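You operate a simulated robot arm through the tools that you are given. There is no shell and no other tool. Be economical: measure what you need, move in short steps, check, and stop when the job is done.

You run a simulated two-armed robot. Do the job below in one go: nothing can be reset, and whatever is moved stays where it is left.

## Task
Test the earth-fault switch with the work lamp's breaker off, reset it and light the lamp again.
Fine: the lamp is on outlet 4; one press of the test button; set the meter dial to 4 too.

Only the result counts: the job must be done as asked and must still hold three seconds after the hand-in. Knocking over, shifting, dropping, spilling or breaking anything else fails it.

## Robot
Two 7-joint arms with fingered hands on one trunk, on a base that drives. Base frame: it is fixed to the floor where the robot stands at the start and does not move with it; the origin is under the middle of the robot, x ahead of it, y to its left, z up; the surface under the hand at the start is at about z = 0.92. Lengths are in m, angles in degrees, forces in N, time in s.
The left shoulder is at the start at [0.05, 0.17, 1.314], the right one opposite. With the tool pointing down near the work surface each hand reaches from about 0.26 to 0.74 m from the robot's upright axis, wherever it stands, measured 20 degrees to its own side. Places, roughly: earth-fault switch [0.7, 0.1, 1.3]; meter dial [0.7, -0.1, 1.3]; test button [0.7, 0, 1.3]. Payload 4 kg a hand.
The TCP of each hand is the grasp point between the finger pads, 0.026 m short of the fingertips. In the tool frame z runs along the fingers and y along their closing line. The gripper opens to 0.132 m. The gripper's body begins 0.073 m behind the TCP. The gripper is a hand of 4 fingers: y runs from the thumb to the fingers, the wrist lies at [0, 0, -0.224] in the tool frame, and closing takes about 1.5 s.
Orientation is that of the tool frame in the base frame, as a unit quaternion [x, y, z, w]. With the fingers straight down and closing along the base's y, the tool's x points along the base's -x, its y along +y and its z along -z.

## Interface
- The arms move only by the tool step_arm. It takes "left_increments", "right_increments" or both (then of equal length, played together; a hand with none holds still); each is a list of rows, each an object (a shift or turn left out is 0, a gripper value left out holds the last) with "delta_rot": the turn, a rotation vector about the tool's x, y, z in degrees, a list of three; "xyz": the shift along the tool's x, y, z in m, a list of three. In form: [{"delta_rot": [ax, ay, az], "xyz": [x, y, z]}, ...]. A call has 1 to 8 rows; each row shifts and turns the commanded pose from where the row before left it, along the tool's axes as they then stand. "left_hand" and "right_hand" are, for a hand that has rows, the closure, from 0 (fully open) to 1 (shut), set as the call begins (left out, the last holds). Rows are played at 5 a second. More than 0.05 m and 8.6 degrees between two rows, or a gripper value outside its range, and nothing of the call is played. Where a pose cannot be reached the arm comes as near as it can. A force on the tool above 40 N (or 10 N above the force at the start of the call, whichever is more), or a blocked arm, ends the call early, and 0.2 s more pass. Each finger travels about 0.108 m/s and halts on what it meets, pressing with about 32 N; the grip force reading is that of the motor and also rises with nothing between the fingers. The clock runs only during rows and for 0.2 s after the last one: add rows that do not move to give the fingers time. It gives the time, the measured TCP pose, the force on the tool (base axes), the opening and the grip force at its end, in the units of the frame above (readings bear some noise), with the torque about the TCP (base axes, N m) and any sound that the robot's microphone picked up.
- Cameras (640 x 400 px; columns grow to the right, rows downward): "scene" is now at [0.1327, -0.0011, 1.5332]; the picture's right is [-0.02, -1.00, 0.00], its down [-0.15, 0.00, -0.99] and it looks along [0.99, -0.02, -0.15] (base axes); focal length 246 px, centre (320, 200). "left" rides on the left gripper at [-0.073, 0.006, -0.093] in its tool frame; the picture's right is [-0.08, -1.00, 0.00], its down [0.78, -0.06, -0.62] and it looks along [0.62, -0.05, 0.79] (tool axes); focal length 230 px, centre (320, 200). "right" rides on the right gripper at [0.073, 0.006, -0.094] in its tool frame; the picture's right is [-0.08, 1.00, 0.00], its down [-0.78, -0.06, -0.62] and it looks along [-0.61, -0.05, 0.79] (tool axes); focal length 230 px, centre (320, 200). There is no depth. A picture from a camera that has moved, and an enlarged one, comes with that camera's place and axes in the base frame and with its lens.
- grab_frame(camera): a new picture of that camera. The clock stands still meanwhile.
- lift_body(by): slides the trunk up (or, below 0, down) by that many m; the arms and the scene camera ride with it, the base frame stays. It gives what a move gives, with no picture.
- base_move(legs): drives the robot by 1 to 6 legs, each [ahead, left, turn to the left] in m, m and degrees, along the robot's own axes; the way and the turn of a leg run together, so that a leg with both is an arc; at most 1.5 m and 180 degrees a leg. The arms and the cameras ride along, it lands a little off, and it stops where it bumps. It gives what a move gives.
- set_fingers(finger1, finger2, finger3, thumb_bend, hand): sets how far each is bent, from 0 (flat) to 100 (curled in); at 30 the hand is open as for a grip, at 70 the pads meet at the TCP. One left out holds its place. A second passes; each finger stops where it meets its share of the squeeze, and holds until it gets a number again. A gripper value or a shape takes the hand back. It gives what a move gives, with no picture; readings hold the bend of each and the force on the fingers (four entries, about 0 where the hand has none), thumb and palm.
- preshape(shape, hand): the hand has 4 fingers and takes this shape, open, in about a second: jaw (thumb against the fingers, like two jaws); tri (thumb and two fingers); tip (a fingertip pinch); poke (one finger out to press); point (the index stretched); flat (the hand flat); cup (the hand cupped); fist (a fist). The gripper value then closes the fingers along that shape, each until it touches; the sizes above hold for jaw. It gives what a move gives, with no picture.
- turn_head(pan, tilt): turns the head with the scene camera to pan (to the left, within 80 degrees either way) and tilt (down, from -29 to 69), counted from straight ahead of the robot. It gives what a move gives.
- close_up(camera, box): a new picture of the part [left, top, right, bottom] of that camera's present view, enlarged. The clock stands still meanwhile.
- hand_in(): hands the job in; it is judged then, once.

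Go step by step. Nothing tells you exact positions but the pictures and the camera data: compare them with the known pose of the tool, close in by small moves and look again before you grip or let go. The budget is 120 turns and 108 pictures, counting those below and the enlarged ones. Unless the task says otherwise, let go and move clear before handing in, and close with one line.

The tools are called after "Request:" as a command line: name --argument value ..., lists and objects as JSON in quotes. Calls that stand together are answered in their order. step_arm: Moves the arms, as the interface text tells. Its arguments: {"type":"object","properties":{"left_increments":{"type":"array","items":{"type":"object","properties":{"delta_rot":{"type":"array","items":{"type":"number"}},"xyz":{"type":"array","items":{"type":"number"}}}}},"left_hand":{"type":"number"},"right_increments":{"type":"array","items":{"type":"object","properties":{"delta_rot":{"type":"array","items":{"type":"number"}},"xyz":{"type":"array","items":{"type":"number"}}}}},"right_hand":{"type":"number"}},"required":[]} The other tools are called the same way: lift_body (by) slides the trunk up or down; preshape (shape, hand) gives the hand a shape; set_fingers (finger1, finger2, finger3, thumb_bend, hand) moves the fingers one by one; base_move (legs) drives the base; turn_head (pan, tilt) turns the head that bears the scene camera; grab_frame (camera) takes a picture; close_up (camera, box) takes an enlarged picture of a part of a camera's view; hand_in () hands the job in.

At the start:

```text
t: 0.0
left_eef_pos: [0.4444, 0.1177, 1.4403]
left_ee_rot: [-0.001, 1.0, 0.001, 0.001]
left_contact_force: [-0.1, 0.5, 0.3]
left_moment: [-0.03, -0.01, 0.02]
left_gripper_width: 0.1318
left_gripper_force: 0.0
left_shape: jaw
left_bend: [30.0, 30.0, 30.0, 30.0]
left_finger forces: [0.0, 0.1, 0.0, 0.0, 0.0, 0.0]
right_eef_pos: [0.4166, -0.1969, 1.527]
right_ee_rot: [0.0, 1.0, 0.0, 0.0]
right_contact_force: [-0.5, -0.1, 0.1]
right_moment: [-0.03, 0.03, 0.02]
right_gripper_width: 0.1317
right_gripper_force: 0.1
right_shape: jaw
right_bend: [30.0, 30.0, 30.0, 30.0]
right_finger forces: [0.1, 0.0, 0.0, 0.0, 0.1, 0.1]
trunk travel left (down, up): [-0.325, 0.026]
robot x, y, heading: [0.0016, -0.001, 0.3]
head pan, tilt: [-1.2, 8.5]
```

scene: 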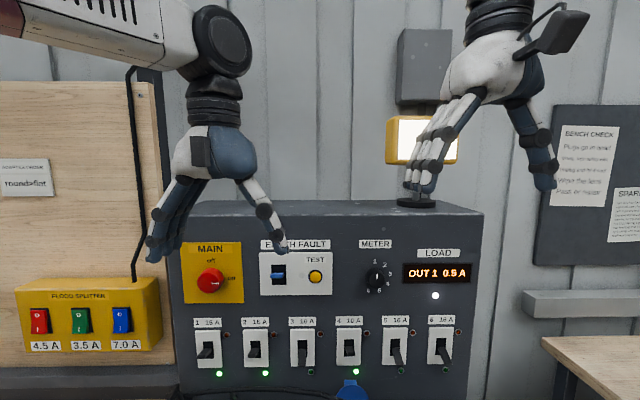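
right: 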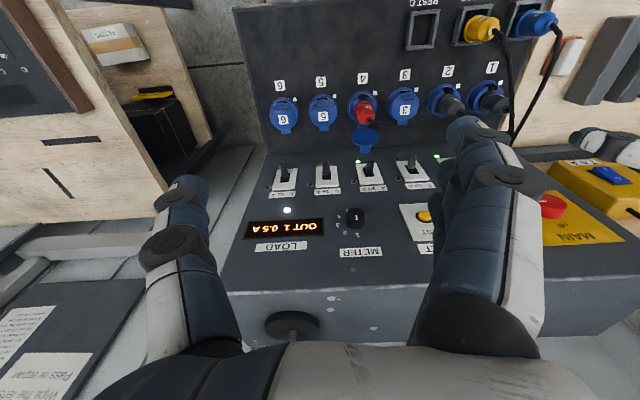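
left: 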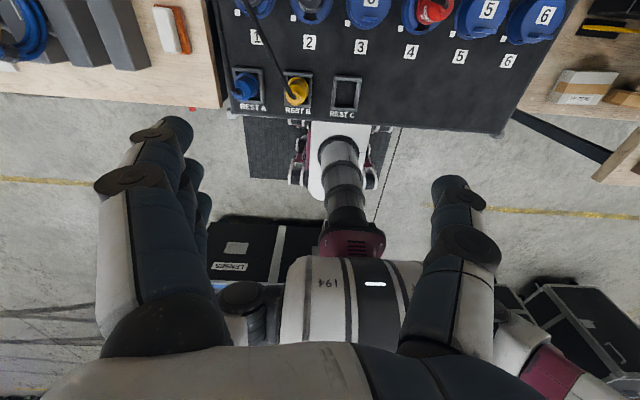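

I see the panel ahead: main switch, earth-fault unit with test button, meter dial, six breakers, and the lamp. I'll take enlarged views first.

Request:
close_up --camera "scene" --box '[170, 200, 490, 400]'

Request:
close_up --camera "scene" --box '[240, 220, 480, 370]'

Request:
close_up --camera "scene" --box '[520, 100, 640, 250]'

Request:
close_up --camera "right" --box '[240, 0, 560, 200]'

```text
2.00 times, centred on (330, 300) of scene
camera zoom: at [0.1327, -0.0011, 1.5332], right [-0.02, -1.0, 0.0], down [-0.15, 0.0, -0.99], along [0.99, -0.02, -0.15], focal length 493 px, centre (300, 0)
```

zoom: 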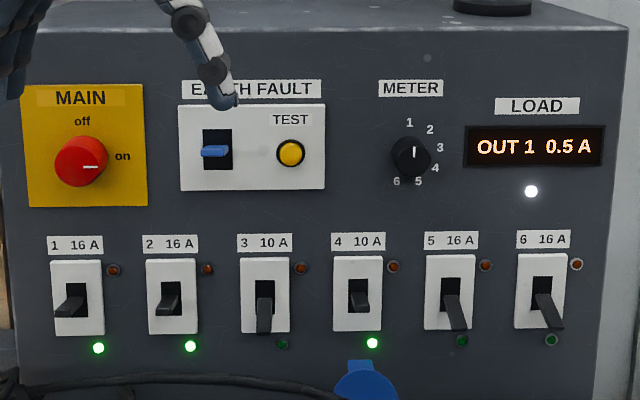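

```text
2.67 times, centred on (360, 295) of scene
camera zoom: at [0.1327, -0.0011, 1.5332], right [-0.02, -1.0, 0.0], down [-0.15, 0.0, -0.99], along [0.99, -0.02, -0.15], focal length 657 px, centre (213, -53)
```

zoom: 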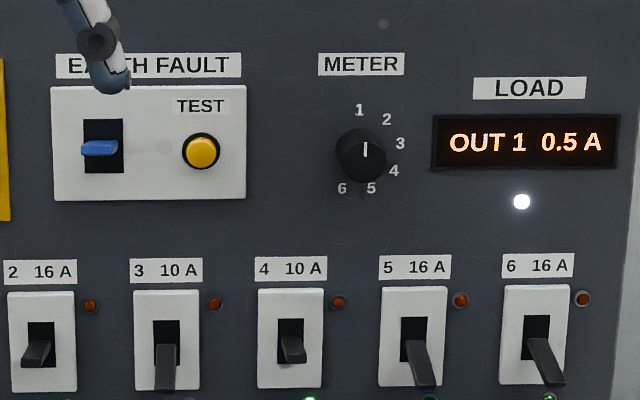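

```text
2.67 times, centred on (580, 175) of scene
camera zoom: at [0.1327, -0.0011, 1.5332], right [-0.02, -1.0, 0.0], down [-0.15, 0.0, -0.99], along [0.99, -0.02, -0.15], focal length 657 px, centre (-373, 267)
```

zoom: 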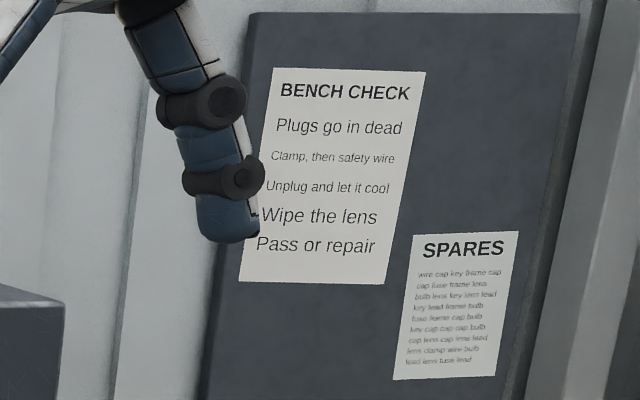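

```text
2.00 times, centred on (400, 100) of right
camera zoom: at [0.3428, -0.1903, 1.6187], right [0.08, 1.0, 0.0], down [0.78, -0.06, 0.62], along [0.61, -0.05, -0.79], focal length 460 px, centre (160, 400)
```

zoom: 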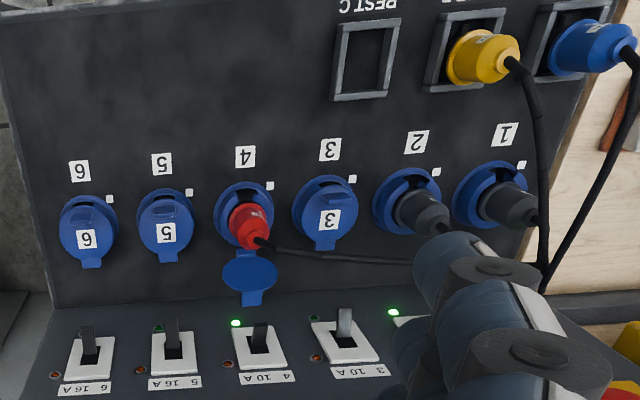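

The button is near (0.68, 0, 1.265), breaker 4 near (0.67, -0.083, 1.087), and the dial near (0.68, -0.145, 1.263). Outlet 4 has the red plug; breakers 1, 2 and 4 are on. I'll turn both hands to point forward.

Request:
step_arm --left_increments '[{"delta_rot": [0, -8.5, 0], "xyz": [-0.01, 0, 0]}, {"delta_rot": [0, -8.5, 0], "xyz": [-0.01, 0, 0]}, {"delta_rot": [0, -8.5, 0], "xyz": [-0.01, 0, 0]}, {"delta_rot": [0, -8.5, 0], "xyz": [-0.01, 0, 0]}, {"delta_rot": [0, -8.5, 0], "xyz": [-0.01, 0, 0]}, {"delta_rot": [0, -8.5, 0]}, {"delta_rot": [0, -8.5, 0]}, {"delta_rot": [0, -8.5, 0]}]' --right_increments '[{"delta_rot": [0, -8.5, 0], "xyz": [-0.01, 0, 0]}, {"delta_rot": [0, -8.5, 0], "xyz": [-0.01, 0, 0]}, {"delta_rot": [0, -8.5, 0], "xyz": [-0.01, 0, 0]}, {"delta_rot": [0, -8.5, 0], "xyz": [-0.01, 0, 0]}, {"delta_rot": [0, -8.5, 0], "xyz": [-0.01, 0, 0]}, {"delta_rot": [0, -8.5, 0]}, {"delta_rot": [0, -8.5, 0]}, {"delta_rot": [0, -8.5, 0]}]'

Request:
preshape --shape "poke" --hand "right"

Request:
preshape --shape "poke" --hand "left"

Request:
grab_frame --camera "scene"

Request:
grab_frame --camera "right"

Request:
grab_frame --camera "left"

```text
t: 1.8
left_eef_pos: [0.5038, 0.113, 1.4734]
left_ee_rot: [0.044, 0.848, 0.016, 0.528]
left_contact_force: [-0.1, -0.2, -0.9]
left_moment: [-0.01, 0.06, -0.02]
left_gripper_width: 0.1318
left_gripper_force: 0.1
left_shape: jaw
left_bend: [30.0, 30.0, 30.0, 30.0]
left_finger forces: [0.1, 0.0, 0.1, 0.0, 0.0, 0.1]
left hand out of reach, approached as far as the arm can: row 7, 8
right_eef_pos: [0.4676, -0.1959, 1.5386]
right_ee_rot: [-0.001, 0.829, 0.001, 0.559]
right_contact_force: [1.1, -0.3, 0.7]
right_moment: [0.02, -0.02, 0.0]
right_gripper_width: 0.1318
right_gripper_force: 0.1
right_shape: jaw
right_bend: [30.0, 30.0, 30.0, 30.0]
right_finger forces: [0.1, 0.1, 0.1, 0.0, 0.0, 0.0]
trunk travel left (down, up): [-0.325, 0.026]
robot x, y, heading: [0.0012, -0.001, -0.1]
head pan, tilt: [-1.2, 8.5]
```

```text
t: 2.7
left_eef_pos: [0.5013, 0.1132, 1.4749]
left_ee_rot: [0.044, 0.847, 0.016, 0.53]
left_contact_force: [-0.1, 0.9, -0.2]
left_moment: [0.0, 0.02, -0.03]
left_gripper_width: 0.1317
left_gripper_force: 0.0
left_shape: jaw
left_bend: [30.0, 30.0, 30.0, 30.0]
left_finger forces: [0.0, 0.0, 0.1, 0.0, 0.1, 0.0]
right_eef_pos: [0.4632, -0.1958, 1.5411]
right_ee_rot: [0.0, 0.83, 0.0, 0.558]
right_contact_force: [0.4, -0.4, -0.2]
right_moment: [0.01, -0.01, 0.01]
right_gripper_width: 0.0
right_gripper_force: 0.1
right_shape: poke
right_bend: [100.0, 100.0, 100.0, 46.0]
right_finger forces: [0.0, 0.0, 0.0, 0.0, 0.0, 0.0]
trunk travel left (down, up): [-0.325, 0.026]
robot x, y, heading: [0.0009, 0.0018, -0.3]
head pan, tilt: [-1.2, 8.5]
```

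```text
t: 3.6
left_eef_pos: [0.5002, 0.1116, 1.4739]
left_ee_rot: [0.044, 0.847, 0.016, 0.53]
left_contact_force: [0.0, -0.5, -0.5]
left_moment: [0.0, -0.03, -0.01]
left_gripper_width: 0.0
left_gripper_force: 0.0
left_shape: poke
left_bend: [100.0, 100.0, 100.0, 46.0]
left_finger forces: [0.0, 0.1, 0.1, 0.0, 0.1, 0.0]
right_eef_pos: [0.4637, -0.1954, 1.5399]
right_ee_rot: [-0.001, 0.829, 0.0, 0.559]
right_contact_force: [-0.7, 0.8, -1.0]
right_moment: [0.01, 0.03, -0.03]
right_gripper_width: 0.0001
right_gripper_force: 0.0
right_shape: poke
right_bend: [100.0, 100.0, 100.0, 46.0]
right_finger forces: [0.1, 0.0, 0.0, 0.1, 0.0, 0.1]
trunk travel left (down, up): [-0.325, 0.026]
robot x, y, heading: [0.0039, -0.0003, -0.1]
head pan, tilt: [-1.2, 8.5]
```

```text
100 pictures are left
camera scene: at [0.1326, -0.0011, 1.5332], right [-0.02, -1.0, 0.0], down [-0.15, 0.0, -0.99], along [0.99, -0.02, -0.15], focal length 246 px, centre (320, 200)
```

scene: 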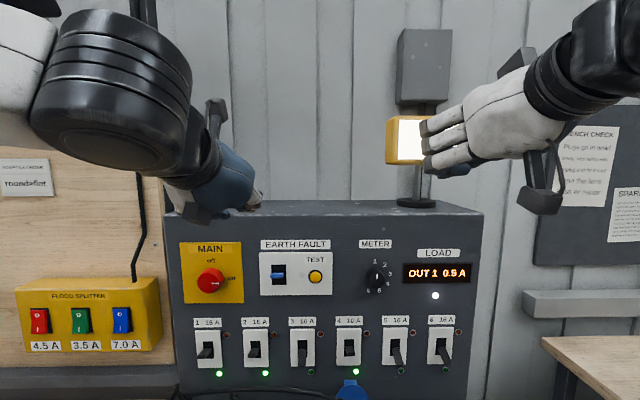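

```text
99 pictures are left
camera right: at [0.3486, -0.1903, 1.5062], right [0.03, 1.0, 0.07], down [-0.28, -0.06, 0.96], along [0.96, -0.05, 0.27], focal length 230 px, centre (320, 200)
```

right: 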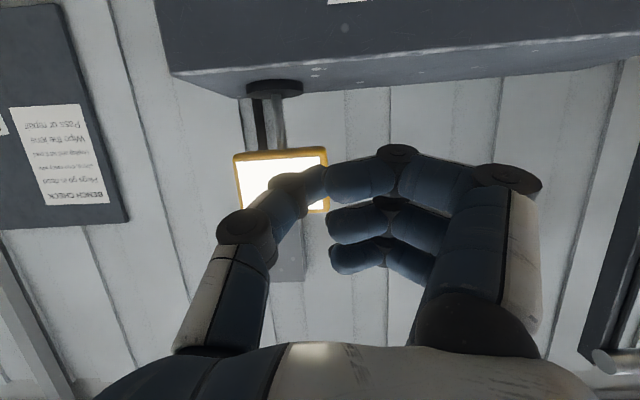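

```text
98 pictures are left
camera left: at [0.4478, 0.1138, 1.5826], right [-0.02, -1.0, 0.0], down [-0.9, 0.02, -0.44], along [0.44, -0.01, -0.9], focal length 230 px, centre (320, 200)
```

left: 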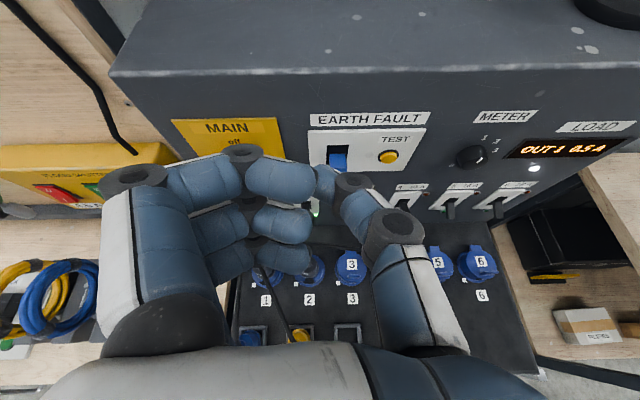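

In "poke" the thumb is the one out, which isn't handy. I'll compare "point" on the left with "tip" on the right.

Request:
preshape --shape "point" --hand "left"

Request:
preshape --shape "tip" --hand "right"

Request:
grab_frame --camera "right"

Request:
grab_frame --camera "left"

```text
t: 4.5
left_eef_pos: [0.5003, 0.1143, 1.4747]
left_ee_rot: [0.043, 0.847, 0.017, 0.53]
left_contact_force: [1.2, 1.0, -0.1]
left_moment: [-0.02, 0.0, 0.02]
left_gripper_width: 0.1262
left_gripper_force: 0.0
left_shape: point
left_bend: [28.0, 100.0, 100.0, 54.0]
left_finger forces: [0.1, 0.1, 0.0, 0.1, 0.1, 0.0]
right_eef_pos: [0.4631, -0.1971, 1.5415]
right_ee_rot: [0.0, 0.829, 0.0, 0.559]
right_contact_force: [-0.4, 0.3, 0.9]
right_moment: [0.0, -0.01, 0.02]
right_gripper_width: 0.0001
right_gripper_force: 0.1
right_shape: poke
right_bend: [100.0, 100.0, 100.0, 46.0]
right_finger forces: [0.1, 0.0, 0.0, 0.0, 0.0, 0.1]
trunk travel left (down, up): [-0.325, 0.026]
robot x, y, heading: [0.0011, 0.0028, 0.3]
head pan, tilt: [-1.2, 8.5]
```

```text
t: 5.4
left_eef_pos: [0.4999, 0.1136, 1.4746]
left_ee_rot: [0.044, 0.847, 0.016, 0.53]
left_contact_force: [-0.6, 0.4, -0.7]
left_moment: [0.01, -0.02, -0.03]
left_gripper_width: 0.1261
left_gripper_force: 0.0
left_shape: point
left_bend: [28.0, 100.0, 100.0, 54.0]
left_finger forces: [0.0, 0.0, 0.0, 0.0, 0.1, 0.0]
right_eef_pos: [0.4631, -0.1963, 1.5406]
right_ee_rot: [0.0, 0.829, 0.0, 0.559]
right_contact_force: [0.2, -0.1, -0.3]
right_moment: [0.01, 0.03, 0.03]
right_gripper_width: 0.1319
right_gripper_force: 0.0
right_shape: tip
right_bend: [0.0, 30.0, 0.0, 30.0]
right_finger forces: [0.1, 0.1, 0.1, 0.1, 0.1, 0.1]
trunk travel left (down, up): [-0.325, 0.026]
robot x, y, heading: [-0.0012, 0.0026, 0.1]
head pan, tilt: [-1.2, 8.5]
```

```text
97 pictures are left
camera right: at [0.3487, -0.1904, 1.5062], right [0.03, 1.0, 0.07], down [-0.28, -0.06, 0.96], along [0.96, -0.05, 0.27], focal length 230 px, centre (320, 200)
```

right: 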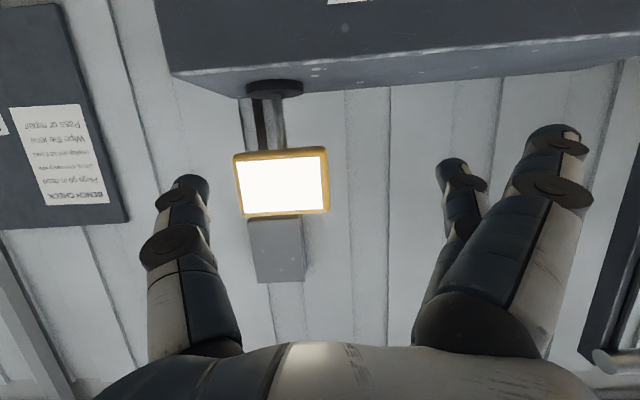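

```text
96 pictures are left
camera left: at [0.4478, 0.1138, 1.5826], right [-0.02, -1.0, 0.0], down [-0.9, 0.02, -0.44], along [0.44, -0.01, -0.9], focal length 230 px, centre (320, 200)
```

left: 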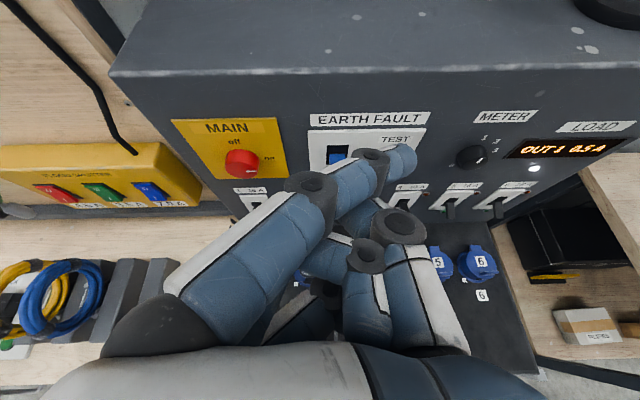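

I'll form a two-finger pinch (middle finger and thumb) on both hands. The left hand has its camera on top, so it will do the breaker, button and earth-fault lever; the right hand only does the dial. Moving the left hand toward breaker 4.

Request:
set_fingers --hand "left" --finger1 100 --finger2 70 --finger3 100 --thumb_bend 70

Request:
step_arm --left_increments '[{"xyz": [0.033, -0.022, 0.022]}, {"xyz": [0.033, -0.022, 0.022]}, {"xyz": [0.033, -0.022, 0.022]}, {"xyz": [0.033, -0.022, 0.022]}, {"xyz": [0.033, -0.022, 0.022]}, {"xyz": [0.033, -0.022, 0.022]}, {"xyz": [0.033, -0.022, 0.022]}, {"xyz": [0.033, -0.022, 0.022]}]'

Request:
grab_frame --camera "left"

Request:
grab_frame --camera "scene"

```text
t: 6.4
left_eef_pos: [0.5001, 0.1131, 1.4738]
left_ee_rot: [0.044, 0.847, 0.016, 0.53]
left_contact_force: [-0.4, -0.1, 0.4]
left_moment: [0.03, -0.01, 0.0]
left_gripper_width: 0.0393
left_gripper_force: 0.1
left_shape: fingers
left_bend: [100.0, 96.0, 100.0, 69.0]
left_finger forces: [0.0, 0.1, 0.1, 0.1, 0.0, 0.0]
right_eef_pos: [0.4622, -0.1957, 1.5401]
right_ee_rot: [-0.001, 0.829, 0.001, 0.559]
right_contact_force: [0.5, -1.1, 0.0]
right_moment: [0.0, 0.02, -0.02]
right_gripper_width: 0.1318
right_gripper_force: 0.1
right_shape: tip
right_bend: [0.0, 30.0, 0.0, 30.0]
right_finger forces: [0.1, 0.1, 0.0, 0.0, 0.0, 0.1]
trunk travel left (down, up): [-0.325, 0.026]
robot x, y, heading: [0.0002, 0.0, 0.1]
head pan, tilt: [-1.2, 8.5]
```

```text
t: 8.2
left_eef_pos: [0.5879, -0.0406, 1.229]
left_ee_rot: [0.006, 0.835, 0.003, 0.55]
left_contact_force: [0.2, -0.1, 0.5]
left_moment: [0.0, -0.01, 0.01]
left_gripper_width: 0.0396
left_gripper_force: 0.0
left_shape: fingers
left_bend: [100.0, 96.0, 100.0, 69.0]
left_finger forces: [0.0, 0.0, 0.0, 0.0, 0.0, 0.0]
left hand out of reach, approached as far as the arm can: row 6, 7, 8
right_eef_pos: [0.4635, -0.1971, 1.5408]
right_ee_rot: [0.0, 0.829, 0.0, 0.559]
right_contact_force: [-0.3, -0.1, 0.6]
right_moment: [0.02, 0.0, 0.01]
right_gripper_width: 0.1321
right_gripper_force: 0.1
right_shape: tip
right_bend: [0.0, 30.0, 0.0, 30.0]
right_finger forces: [0.0, 0.0, 0.0, 0.0, 0.1, 0.0]
trunk travel left (down, up): [-0.325, 0.026]
robot x, y, heading: [-0.0015, 0.0001, 0.1]
head pan, tilt: [-1.2, 8.5]
```

```text
95 pictures are left
camera left: at [0.5311, -0.0355, 1.3338], right [0.02, -1.0, 0.06], down [-0.88, -0.05, -0.48], along [0.48, -0.04, -0.88], focal length 230 px, centre (320, 200)
```

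left: 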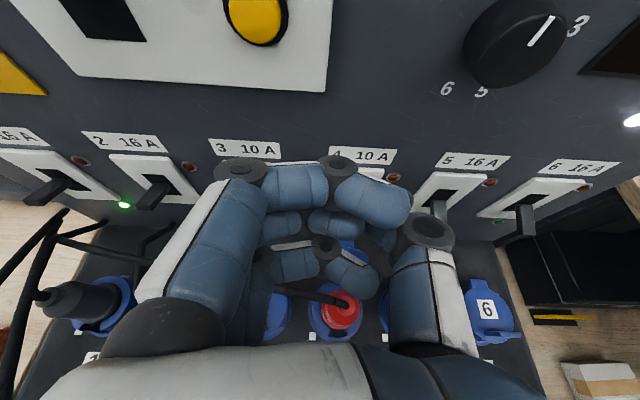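

```text
94 pictures are left
camera scene: at [0.1329, -0.0022, 1.5332], right [-0.02, -1.0, 0.0], down [-0.15, 0.0, -0.99], along [0.99, -0.02, -0.15], focal length 246 px, centre (320, 200)
```

scene: 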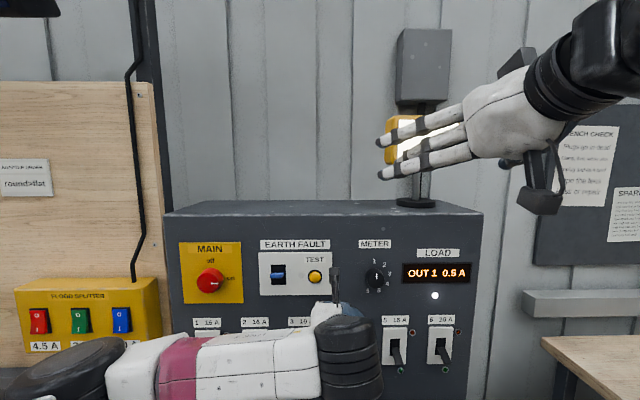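

The left arm is cramped here and its pinch is blocked by the thumb. I'll back the base off, shift it right a little, and re-form the pinch.

Request:
base_move --legs '[[-0.12, 0, 0], [0, -0.13, 0]]'

Request:
set_fingers --hand "left" --finger1 100 --finger2 50 --finger3 100 --thumb_bend 10

Request:
set_fingers --hand "left" --finger2 70 --thumb_bend 70

Request:
grab_frame --camera "left"

Request:
grab_frame --camera "scene"

```text
t: 10.8
left_eef_pos: [0.4658, -0.1667, 1.2296]
left_ee_rot: [0.007, 0.836, 0.002, 0.549]
left_contact_force: [-0.1, 0.3, 1.0]
left_moment: [0.01, 0.03, 0.03]
left_gripper_width: 0.0396
left_gripper_force: 0.1
left_shape: fingers
left_bend: [100.0, 96.0, 100.0, 69.0]
left_finger forces: [0.1, 0.0, 0.0, 0.0, 0.0, 0.1]
right_eef_pos: [0.3413, -0.3226, 1.5415]
right_ee_rot: [0.0, 0.829, 0.0, 0.559]
right_contact_force: [0.7, 0.0, -1.1]
right_moment: [-0.02, -0.03, 0.03]
right_gripper_width: 0.1318
right_gripper_force: 0.1
right_shape: tip
right_bend: [0.0, 30.0, 0.0, 30.0]
right_finger forces: [0.0, 0.0, 0.1, 0.0, 0.0, 0.0]
trunk travel left (down, up): [-0.325, 0.026]
robot x, y, heading: [-0.1227, -0.1256, 0.4]
head pan, tilt: [-1.2, 8.5]
```

```text
t: 11.8
left_eef_pos: [0.4657, -0.1653, 1.2292]
left_ee_rot: [0.007, 0.836, 0.002, 0.549]
left_contact_force: [0.0, 0.2, -1.4]
left_moment: [0.01, 0.03, -0.01]
left_gripper_width: 0.0672
left_gripper_force: 0.1
left_shape: fingers
left_bend: [100.0, 50.0, 100.0, 10.0]
left_finger forces: [0.1, 0.1, 0.0, 0.0, 0.0, 0.1]
right_eef_pos: [0.3404, -0.3226, 1.5402]
right_ee_rot: [-0.001, 0.829, 0.001, 0.559]
right_contact_force: [0.7, -0.8, 0.1]
right_moment: [0.0, 0.02, 0.01]
right_gripper_width: 0.1321
right_gripper_force: 0.0
right_shape: tip
right_bend: [0.0, 30.0, 0.0, 30.0]
right_finger forces: [0.0, 0.0, 0.0, 0.0, 0.0, 0.0]
trunk travel left (down, up): [-0.325, 0.026]
robot x, y, heading: [-0.1199, -0.1236, 0.1]
head pan, tilt: [-1.2, 8.5]
```

```text
t: 12.8
left_eef_pos: [0.4653, -0.1665, 1.2287]
left_ee_rot: [0.007, 0.836, 0.002, 0.549]
left_contact_force: [-0.2, 0.5, -0.4]
left_moment: [-0.02, 0.01, 0.03]
left_gripper_width: 0.0391
left_gripper_force: 0.0
left_shape: fingers
left_bend: [100.0, 70.0, 100.0, 70.0]
left_finger forces: [0.0, 0.0, 0.0, 0.0, 0.0, 0.1]
right_eef_pos: [0.3405, -0.3228, 1.5404]
right_ee_rot: [0.0, 0.828, 0.0, 0.56]
right_contact_force: [-0.3, -0.6, 0.2]
right_moment: [0.03, 0.0, 0.0]
right_gripper_width: 0.1318
right_gripper_force: 0.2
right_shape: tip
right_bend: [0.0, 30.0, 0.0, 30.0]
right_finger forces: [0.0, 0.0, 0.0, 0.0, 0.0, 0.0]
trunk travel left (down, up): [-0.325, 0.026]
robot x, y, heading: [-0.123, -0.1257, 0.2]
head pan, tilt: [-1.2, 8.5]
```

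```text
93 pictures are left
camera left: at [0.408, -0.1607, 1.3342], right [0.02, -1.0, 0.06], down [-0.88, -0.05, -0.48], along [0.48, -0.04, -0.88], focal length 230 px, centre (320, 200)
```

left: 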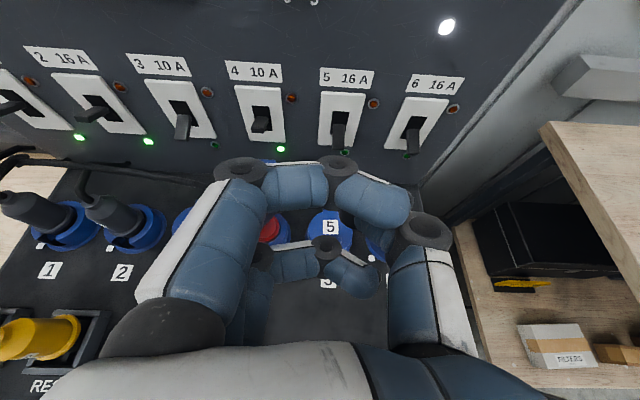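

```text
92 pictures are left
camera scene: at [0.01, -0.1272, 1.5332], right [-0.02, -1.0, 0.0], down [-0.15, 0.0, -0.99], along [0.99, -0.02, -0.15], focal length 246 px, centre (320, 200)
```

scene: 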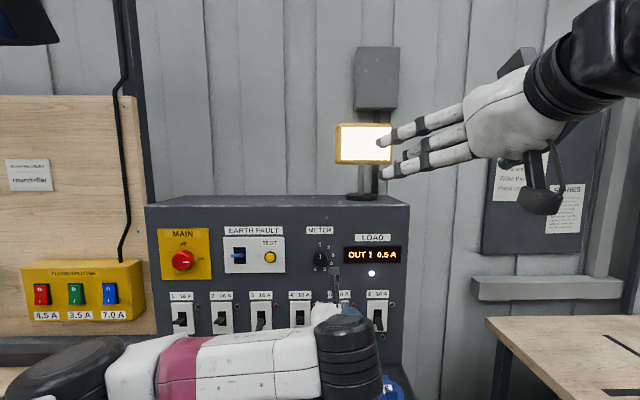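

The curled knuckles reach as far forward as the pinch, so the pinch is no use. A straight index with everything else curled should stand clear; I'll try that on the left hand.

Request:
set_fingers --hand "left" --finger1 8 --finger2 100 --finger3 100 --thumb_bend 60

Request:
grab_frame --camera "left"

Request:
turn_head --pan 0 --tilt 25

Request:
grab_frame --camera "scene"

```text
t: 13.8
left_eef_pos: [0.4656, -0.1663, 1.2283]
left_ee_rot: [0.007, 0.836, 0.002, 0.549]
left_contact_force: [-0.6, -0.2, -0.2]
left_moment: [-0.02, 0.0, 0.01]
left_gripper_width: 0.1096
left_gripper_force: 0.0
left_shape: fingers
left_bend: [8.0, 100.0, 100.0, 60.0]
left_finger forces: [0.0, 0.1, 0.0, 0.0, 0.0, 0.0]
right_eef_pos: [0.3391, -0.3224, 1.5401]
right_ee_rot: [0.0, 0.829, 0.0, 0.559]
right_contact_force: [-0.8, -0.4, 0.0]
right_moment: [-0.01, 0.0, 0.0]
right_gripper_width: 0.1319
right_gripper_force: 0.1
right_shape: tip
right_bend: [0.0, 30.0, 0.0, 30.0]
right_finger forces: [0.0, 0.0, 0.1, 0.0, 0.0, 0.0]
trunk travel left (down, up): [-0.325, 0.026]
robot x, y, heading: [-0.1267, -0.1282, -0.2]
head pan, tilt: [-1.2, 8.5]
```

```text
91 pictures are left
camera left: at [0.408, -0.1606, 1.3342], right [0.02, -1.0, 0.06], down [-0.88, -0.05, -0.48], along [0.48, -0.04, -0.88], focal length 230 px, centre (320, 200)
```

left: 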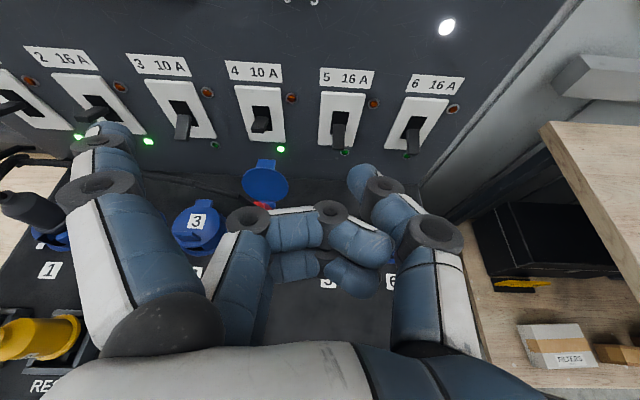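

```text
t: 14.6
left_eef_pos: [0.4664, -0.165, 1.2296]
left_ee_rot: [0.007, 0.836, 0.002, 0.549]
left_contact_force: [0.2, 0.1, 0.6]
left_moment: [-0.01, 0.0, -0.04]
left_gripper_width: 0.1098
left_gripper_force: 0.0
left_shape: fingers
left_bend: [8.0, 100.0, 100.0, 60.0]
left_finger forces: [0.0, 0.1, 0.0, 0.0, 0.0, 0.0]
right_eef_pos: [0.3398, -0.3221, 1.5415]
right_ee_rot: [0.0, 0.829, 0.0, 0.56]
right_contact_force: [0.3, -0.2, 0.8]
right_moment: [-0.01, 0.03, -0.01]
right_gripper_width: 0.132
right_gripper_force: 0.1
right_shape: tip
right_bend: [0.0, 30.0, 0.0, 30.0]
right_finger forces: [0.0, 0.0, 0.0, 0.0, 0.0, 0.0]
trunk travel left (down, up): [-0.325, 0.026]
robot x, y, heading: [-0.1242, -0.1229, -0.2]
head pan, tilt: [0.0, 25.0]
```

```text
90 pictures are left
camera scene: at [0.0094, -0.1253, 1.5065], right [0.0, -1.0, 0.0], down [-0.42, 0.0, -0.91], along [0.91, 0.0, -0.42], focal length 246 px, centre (320, 200)
```

scene: 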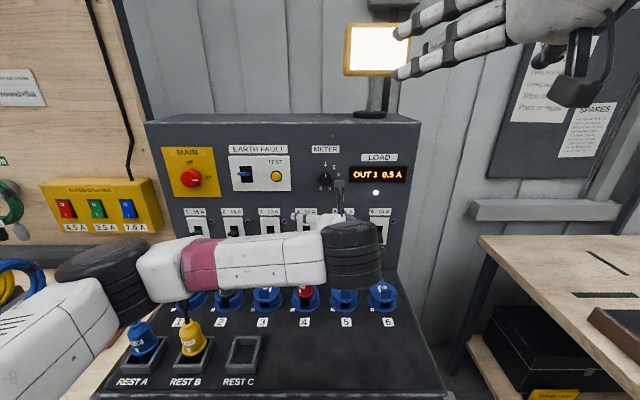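

The meter may read "OUT 3" now, so I'll look closer.

Request:
close_up --camera "scene" --box '[220, 130, 420, 255]'

Request:
close_up --camera "left" --box '[0, 30, 480, 330]'

```text
3.20 times, centred on (320, 192) of scene
camera zoom: at [0.0094, -0.1253, 1.5065], right [0.0, -1.0, 0.0], down [-0.42, 0.0, -0.91], along [0.91, 0.0, -0.42], focal length 789 px, centre (320, 224)
```

zoom: 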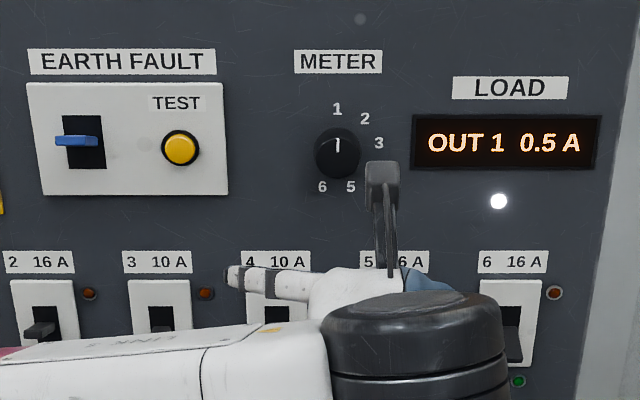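

```text
1.33 times, centred on (240, 180) of left
camera zoom: at [0.408, -0.1606, 1.3342], right [0.02, -1.0, 0.06], down [-0.88, -0.05, -0.48], along [0.48, -0.04, -0.88], focal length 307 px, centre (427, 227)
```

zoom: 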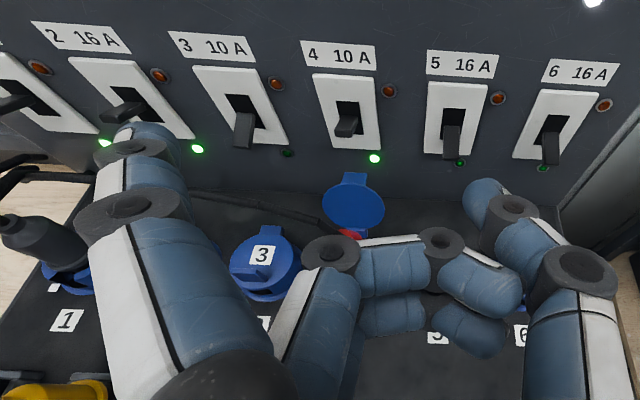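

The meter still reads OUT 1. The index tip splays out at bend 8 (tool y about +0.10), so I'll make a fist and then bring the index to about 45.

Request:
preshape --shape "fist" --hand "left"

Request:
set_fingers --hand "left" --finger1 45

Request:
grab_frame --camera "left"

Request:
close_up --camera "scene" --box '[220, 130, 420, 255]'

```text
t: 15.5
left_eef_pos: [0.4657, -0.1646, 1.2298]
left_ee_rot: [0.006, 0.836, 0.003, 0.549]
left_contact_force: [0.3, 0.7, 0.9]
left_moment: [-0.03, 0.0, -0.03]
left_gripper_width: 0.0
left_gripper_force: 0.0
left_shape: fist
left_bend: [100.0, 100.0, 100.0, 54.0]
left_finger forces: [0.0, 0.1, 0.1, 0.1, 0.0, 0.0]
right_eef_pos: [0.3404, -0.3236, 1.5409]
right_ee_rot: [-0.001, 0.829, 0.001, 0.559]
right_contact_force: [0.2, 0.3, 1.0]
right_moment: [-0.02, -0.02, -0.02]
right_gripper_width: 0.1317
right_gripper_force: 0.0
right_shape: tip
right_bend: [0.0, 30.0, 0.0, 30.0]
right_finger forces: [0.0, 0.1, 0.1, 0.1, 0.0, 0.1]
trunk travel left (down, up): [-0.325, 0.026]
robot x, y, heading: [-0.1223, -0.127, -0.1]
head pan, tilt: [0.0, 25.0]
```

```text
t: 16.5
left_eef_pos: [0.4641, -0.1653, 1.2293]
left_ee_rot: [0.007, 0.836, 0.002, 0.549]
left_contact_force: [-0.8, -0.2, -0.5]
left_moment: [0.02, -0.01, 0.01]
left_gripper_width: 0.0439
left_gripper_force: 0.0
left_shape: fingers
left_bend: [45.0, 100.0, 100.0, 54.0]
left_finger forces: [0.0, 0.1, 0.0, 0.1, 0.0, 0.0]
right_eef_pos: [0.3407, -0.3228, 1.5401]
right_ee_rot: [0.0, 0.829, 0.0, 0.56]
right_contact_force: [0.1, 0.0, -0.1]
right_moment: [0.0, 0.02, -0.02]
right_gripper_width: 0.1319
right_gripper_force: 0.0
right_shape: tip
right_bend: [0.0, 30.0, 0.0, 30.0]
right_finger forces: [0.0, 0.1, 0.0, 0.0, 0.1, 0.0]
trunk travel left (down, up): [-0.325, 0.026]
robot x, y, heading: [-0.1245, -0.1287, -0.1]
head pan, tilt: [0.0, 25.0]
```

```text
87 pictures are left
camera left: at [0.408, -0.1606, 1.3342], right [0.02, -1.0, 0.06], down [-0.88, -0.05, -0.48], along [0.48, -0.04, -0.88], focal length 230 px, centre (320, 200)
```

left: 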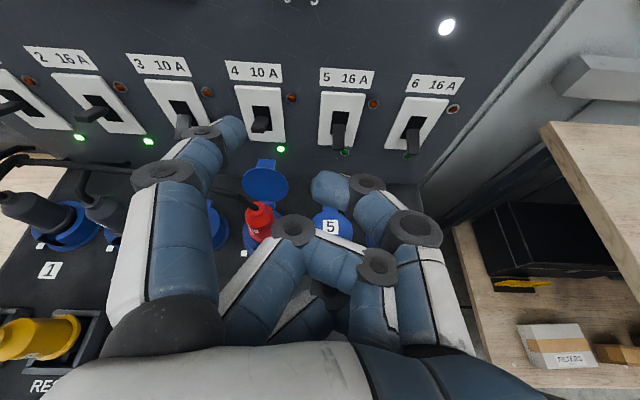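

```text
3.20 times, centred on (320, 192) of scene
camera zoom: at [0.0095, -0.1253, 1.5064], right [0.0, -1.0, 0.0], down [-0.42, 0.0, -0.91], along [0.91, 0.0, -0.42], focal length 789 px, centre (320, 224)
```

zoom: 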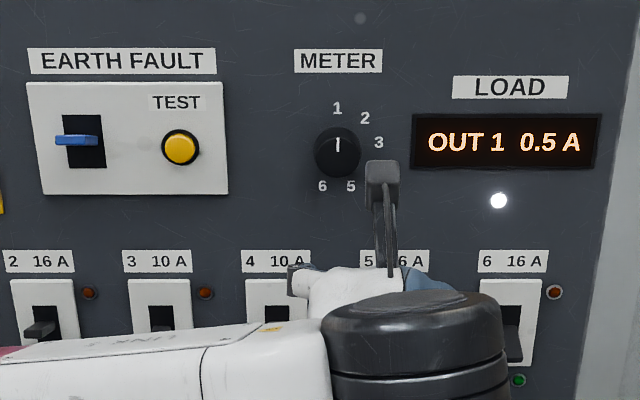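

Now the index tip stands clear, about (-0.026, 0.051, 0.027) from the TCP in tool axes. I'll bring it above breaker 4's lever.

Request:
step_arm --left_increments '[{"xyz": [0.0072, 0.007, 0.041]}, {"xyz": [0.0072, 0.007, 0.041]}, {"xyz": [0.0072, 0.007, 0.041]}, {"xyz": [0.0072, 0.007, 0.041]}]'

Request:
grab_frame --camera "left"

Request:
grab_frame --camera "scene"

```text
t: 17.5
left_eef_pos: [0.6101, -0.1347, 1.152]
left_ee_rot: [0.009, 0.839, 0.003, 0.545]
left_contact_force: [-0.5, 0.0, 0.6]
left_moment: [0.02, 0.02, 0.04]
left_gripper_width: 0.044
left_gripper_force: 0.0
left_shape: fingers
left_bend: [45.0, 100.0, 100.0, 54.0]
left_finger forces: [0.0, 0.0, 0.0, 0.1, 0.1, 0.1]
left hand out of reach, approached as far as the arm can: row 2, 3, 4
right_eef_pos: [0.3405, -0.3228, 1.5404]
right_ee_rot: [0.0, 0.829, 0.0, 0.56]
right_contact_force: [-0.6, 0.2, 0.3]
right_moment: [0.0, -0.01, 0.02]
right_gripper_width: 0.1318
right_gripper_force: 0.0
right_shape: tip
right_bend: [0.0, 30.0, 0.0, 30.0]
right_finger forces: [0.0, 0.1, 0.0, 0.0, 0.1, 0.0]
trunk travel left (down, up): [-0.325, 0.026]
robot x, y, heading: [-0.1256, -0.1232, 0.3]
head pan, tilt: [0.0, 25.0]
```

```text
85 pictures are left
camera left: at [0.5546, -0.1311, 1.2578], right [0.02, -1.0, 0.06], down [-0.88, -0.04, -0.47], along [0.47, -0.04, -0.88], focal length 230 px, centre (320, 200)
```

left: 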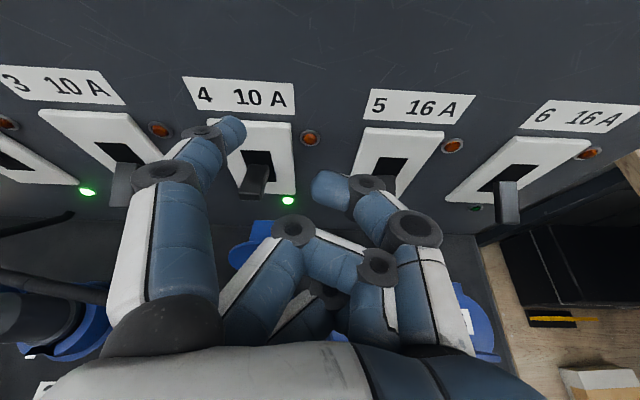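

```text
84 pictures are left
camera scene: at [0.0101, -0.1254, 1.5063], right [0.0, -1.0, 0.0], down [-0.42, 0.0, -0.91], along [0.91, 0.0, -0.42], focal length 246 px, centre (320, 200)
```

scene: 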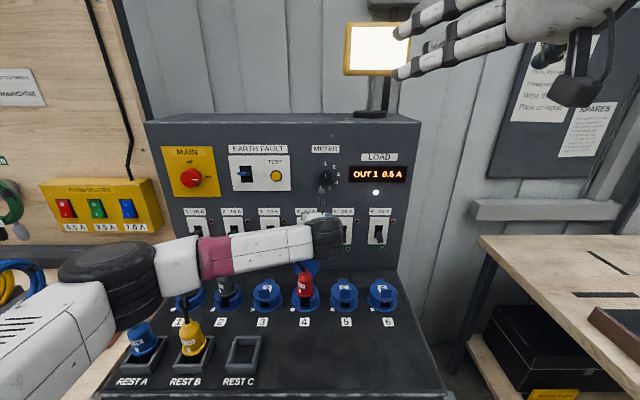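

The tip sits just above breaker 4's lever at about (0.645, -0.083, 1.165). I'll ease forward slightly and sweep down.

Request:
step_arm --left_increments '[{"xyz": [-0.0049, -0.004, 0.011]}, {"xyz": [0.0183, 0, 0.0081]}, {"xyz": [0.0183, 0, 0.0081]}, {"xyz": [0.0137, 0, 0.006]}]'

Request:
grab_frame --camera "left"

```text
t: 18.5
left_eef_pos: [0.6421, -0.1395, 1.1282]
left_ee_rot: [0.009, 0.839, 0.003, 0.544]
left_contact_force: [-13.0, -0.8, 2.3]
left_moment: [0.18, -0.29, 0.61]
left_gripper_width: 0.0454
left_gripper_force: 6.0
left_shape: fingers
left_bend: [46.0, 100.0, 100.0, 54.0]
left_finger forces: [12.4, 0.0, 0.1, 0.0, 0.0, 0.1]
left hand out of reach, approached as far as the arm can: row 2, 3, 4
right_eef_pos: [0.3368, -0.3233, 1.5415]
right_ee_rot: [0.001, 0.829, -0.001, 0.56]
right_contact_force: [0.0, 0.3, 0.3]
right_moment: [0.0, -0.02, 0.0]
right_gripper_width: 0.132
right_gripper_force: 0.0
right_shape: tip
right_bend: [0.0, 30.0, 0.0, 30.0]
right_finger forces: [0.1, 0.0, 0.0, 0.1, 0.0, 0.1]
trunk travel left (down, up): [-0.325, 0.026]
robot x, y, heading: [-0.1238, -0.1243, -0.0]
head pan, tilt: [0.0, 25.0]
```

```text
83 pictures are left
camera left: at [0.5863, -0.1351, 1.2339], right [0.02, -1.0, 0.06], down [-0.88, -0.04, -0.47], along [0.47, -0.04, -0.88], focal length 230 px, centre (320, 200)
```

left: 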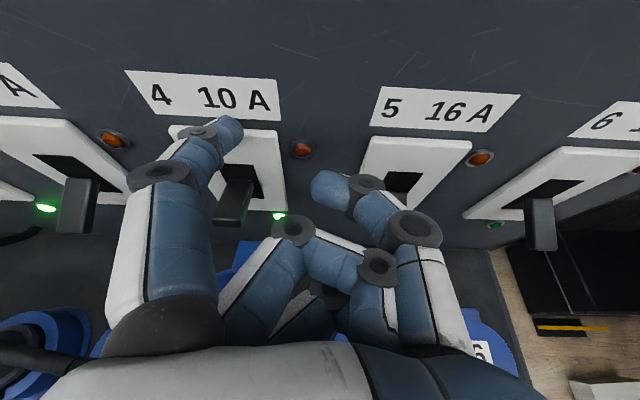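

The arm hit a reach limit and slid forward onto the plate (x≈0.677) instead of going down. I'll back off and lower the trunk so the arm has room.

Request:
step_arm --left_increments '[{"xyz": [-0.02, 0, -0.045]}, {"xyz": [-0.02, 0, -0.045]}]'

Request:
lift_body --by -0.15

Request:
grab_frame --camera "left"

Request:
grab_frame --camera "scene"

```text
t: 19.1
left_eef_pos: [0.5755, -0.1388, 1.2017]
left_ee_rot: [0.007, 0.836, 0.002, 0.549]
left_contact_force: [0.9, 0.4, 0.6]
left_moment: [0.0, 0.04, -0.04]
left_gripper_width: 0.0441
left_gripper_force: 0.1
left_shape: fingers
left_bend: [45.0, 100.0, 100.0, 54.0]
left_finger forces: [0.1, 0.1, 0.1, 0.1, 0.0, 0.1]
right_eef_pos: [0.3391, -0.3224, 1.5398]
right_ee_rot: [0.0, 0.829, 0.0, 0.559]
right_contact_force: [-1.0, -0.7, -0.1]
right_moment: [-0.03, 0.0, 0.03]
right_gripper_width: 0.1317
right_gripper_force: 0.2
right_shape: tip
right_bend: [0.0, 30.0, 0.0, 30.0]
right_finger forces: [0.0, 0.0, 0.0, 0.0, 0.0, 0.0]
trunk travel left (down, up): [-0.325, 0.026]
robot x, y, heading: [-0.1232, -0.1221, 0.1]
head pan, tilt: [0.0, 25.0]
```

```text
t: 20.9
left_eef_pos: [0.5776, -0.1385, 1.051]
left_ee_rot: [0.007, 0.835, 0.003, 0.55]
left_contact_force: [-0.8, 0.1, -0.7]
left_moment: [0.02, 0.03, -0.02]
left_gripper_width: 0.0442
left_gripper_force: 0.2
left_shape: fingers
left_bend: [45.0, 100.0, 100.0, 54.0]
left_finger forces: [0.1, 0.0, 0.0, 0.0, 0.0, 0.0]
right_eef_pos: [0.3382, -0.3218, 1.3907]
right_ee_rot: [0.0, 0.828, 0.0, 0.56]
right_contact_force: [0.4, -0.3, -0.6]
right_moment: [0.02, 0.01, 0.01]
right_gripper_width: 0.1322
right_gripper_force: 0.1
right_shape: tip
right_bend: [0.0, 30.0, 0.0, 30.0]
right_finger forces: [0.0, 0.0, 0.0, 0.0, 0.1, 0.0]
trunk travel left (down, up): [-0.175, 0.176]
robot x, y, heading: [-0.1215, -0.1194, -0.2]
head pan, tilt: [0.0, 25.0]
```

```text
82 pictures are left
camera left: at [0.5208, -0.1345, 1.1566], right [0.02, -1.0, 0.06], down [-0.88, -0.05, -0.48], along [0.48, -0.04, -0.88], focal length 230 px, centre (320, 200)
```

left: 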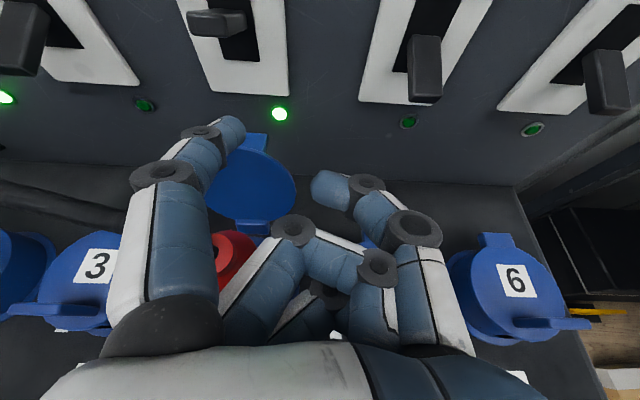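

```text
81 pictures are left
camera scene: at [0.0624, -0.1253, 1.3538], right [0.0, -1.0, 0.0], down [-0.42, 0.0, -0.91], along [0.91, 0.0, -0.42], focal length 246 px, centre (320, 200)
```

scene: 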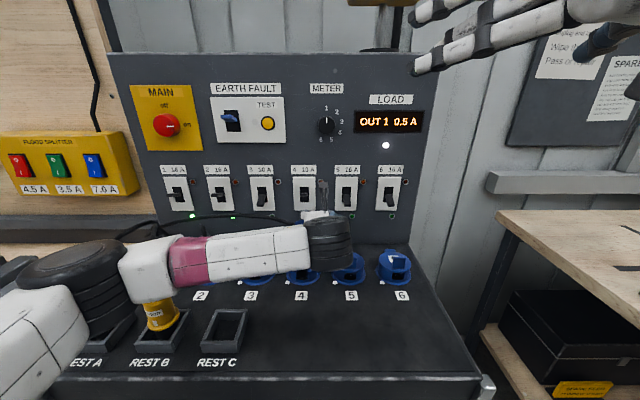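

The hand is close to the red plug but hasn't touched it. I'll raise the left arm back above the lever.

Request:
step_arm --left_increments '[{"xyz": [-0.0335, 0, -0.0146]}, {"xyz": [-0.0335, 0, -0.0146]}, {"xyz": [-0.0335, 0, -0.0146]}]'

Request:
grab_frame --camera "left"

```text
t: 21.6
left_eef_pos: [0.5773, -0.1413, 1.1622]
left_ee_rot: [0.006, 0.836, 0.003, 0.549]
left_contact_force: [0.2, -0.4, 0.1]
left_moment: [-0.01, 0.0, 0.0]
left_gripper_width: 0.0441
left_gripper_force: 0.0
left_shape: fingers
left_bend: [45.0, 100.0, 100.0, 54.0]
left_finger forces: [0.0, 0.0, 0.1, 0.0, 0.1, 0.1]
right_eef_pos: [0.3399, -0.3225, 1.3908]
right_ee_rot: [0.001, 0.828, -0.001, 0.56]
right_contact_force: [-0.1, -0.7, -0.6]
right_moment: [0.02, 0.02, 0.02]
right_gripper_width: 0.1318
right_gripper_force: 0.1
right_shape: tip
right_bend: [0.0, 30.0, 0.0, 30.0]
right_finger forces: [0.0, 0.0, 0.1, 0.1, 0.0, 0.0]
trunk travel left (down, up): [-0.175, 0.176]
robot x, y, heading: [-0.1217, -0.1285, -0.1]
head pan, tilt: [0.0, 25.0]
```

```text
80 pictures are left
camera left: at [0.5192, -0.137, 1.2671], right [0.02, -1.0, 0.06], down [-0.88, -0.05, -0.48], along [0.48, -0.04, -0.88], focal length 230 px, centre (320, 200)
```

left: 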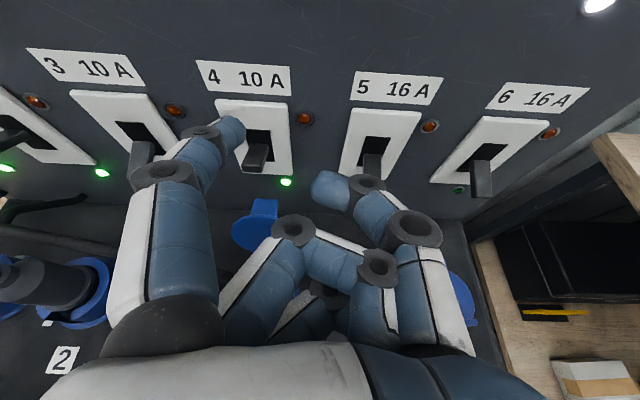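

The lever end is at (0.643, -0.086, 1.100). I'll go forward above it, then sweep down.

Request:
step_arm --left_increments '[{"xyz": [-0.0005, 0.002, 0.026]}, {"xyz": [-0.0005, 0.002, 0.026]}, {"xyz": [0.0184, 0, 0.0079]}, {"xyz": [0.0184, 0, 0.0079]}, {"xyz": [0.0184, 0, 0.0079]}, {"xyz": [0.0184, 0, 0.0079]}]'

Request:
grab_frame --camera "left"

```text
t: 23.1
left_eef_pos: [0.6203, -0.1372, 1.0758]
left_ee_rot: [0.008, 0.829, 0.002, 0.559]
left_contact_force: [-6.6, -3.6, 41.4]
left_moment: [2.29, -1.57, 0.23]
left_gripper_width: 0.0469
left_gripper_force: 20.5
left_shape: fingers
left_bend: [46.0, 100.0, 100.0, 54.0]
left_finger forces: [41.1, 0.0, 0.1, 0.1, 0.1, 0.0]
right_eef_pos: [0.3329, -0.3233, 1.3953]
right_ee_rot: [0.001, 0.827, 0.0, 0.563]
right_contact_force: [0.2, 0.1, -0.5]
right_moment: [0.02, 0.0, 0.01]
right_gripper_width: 0.1319
right_gripper_force: 0.0
right_shape: tip
right_bend: [0.0, 30.0, 0.0, 30.0]
right_finger forces: [0.0, 0.0, 0.0, 0.0, 0.1, 0.0]
trunk travel left (down, up): [-0.175, 0.176]
robot x, y, heading: [-0.1249, -0.1287, -0.3]
head pan, tilt: [0.0, 25.0]
```

```text
79 pictures are left
camera left: at [0.5617, -0.1326, 1.1792], right [0.02, -1.0, 0.06], down [-0.87, -0.05, -0.5], along [0.5, -0.04, -0.87], focal length 230 px, centre (320, 200)
```

left: 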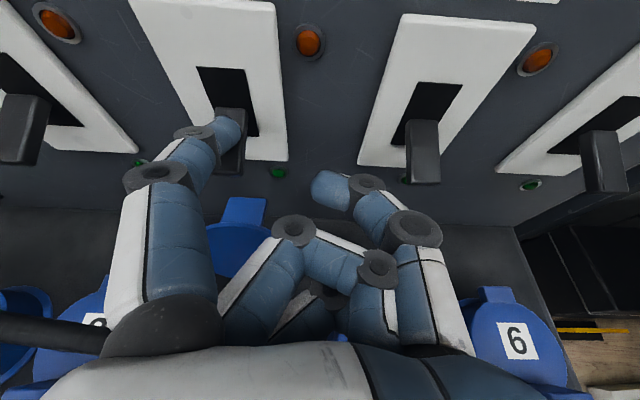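

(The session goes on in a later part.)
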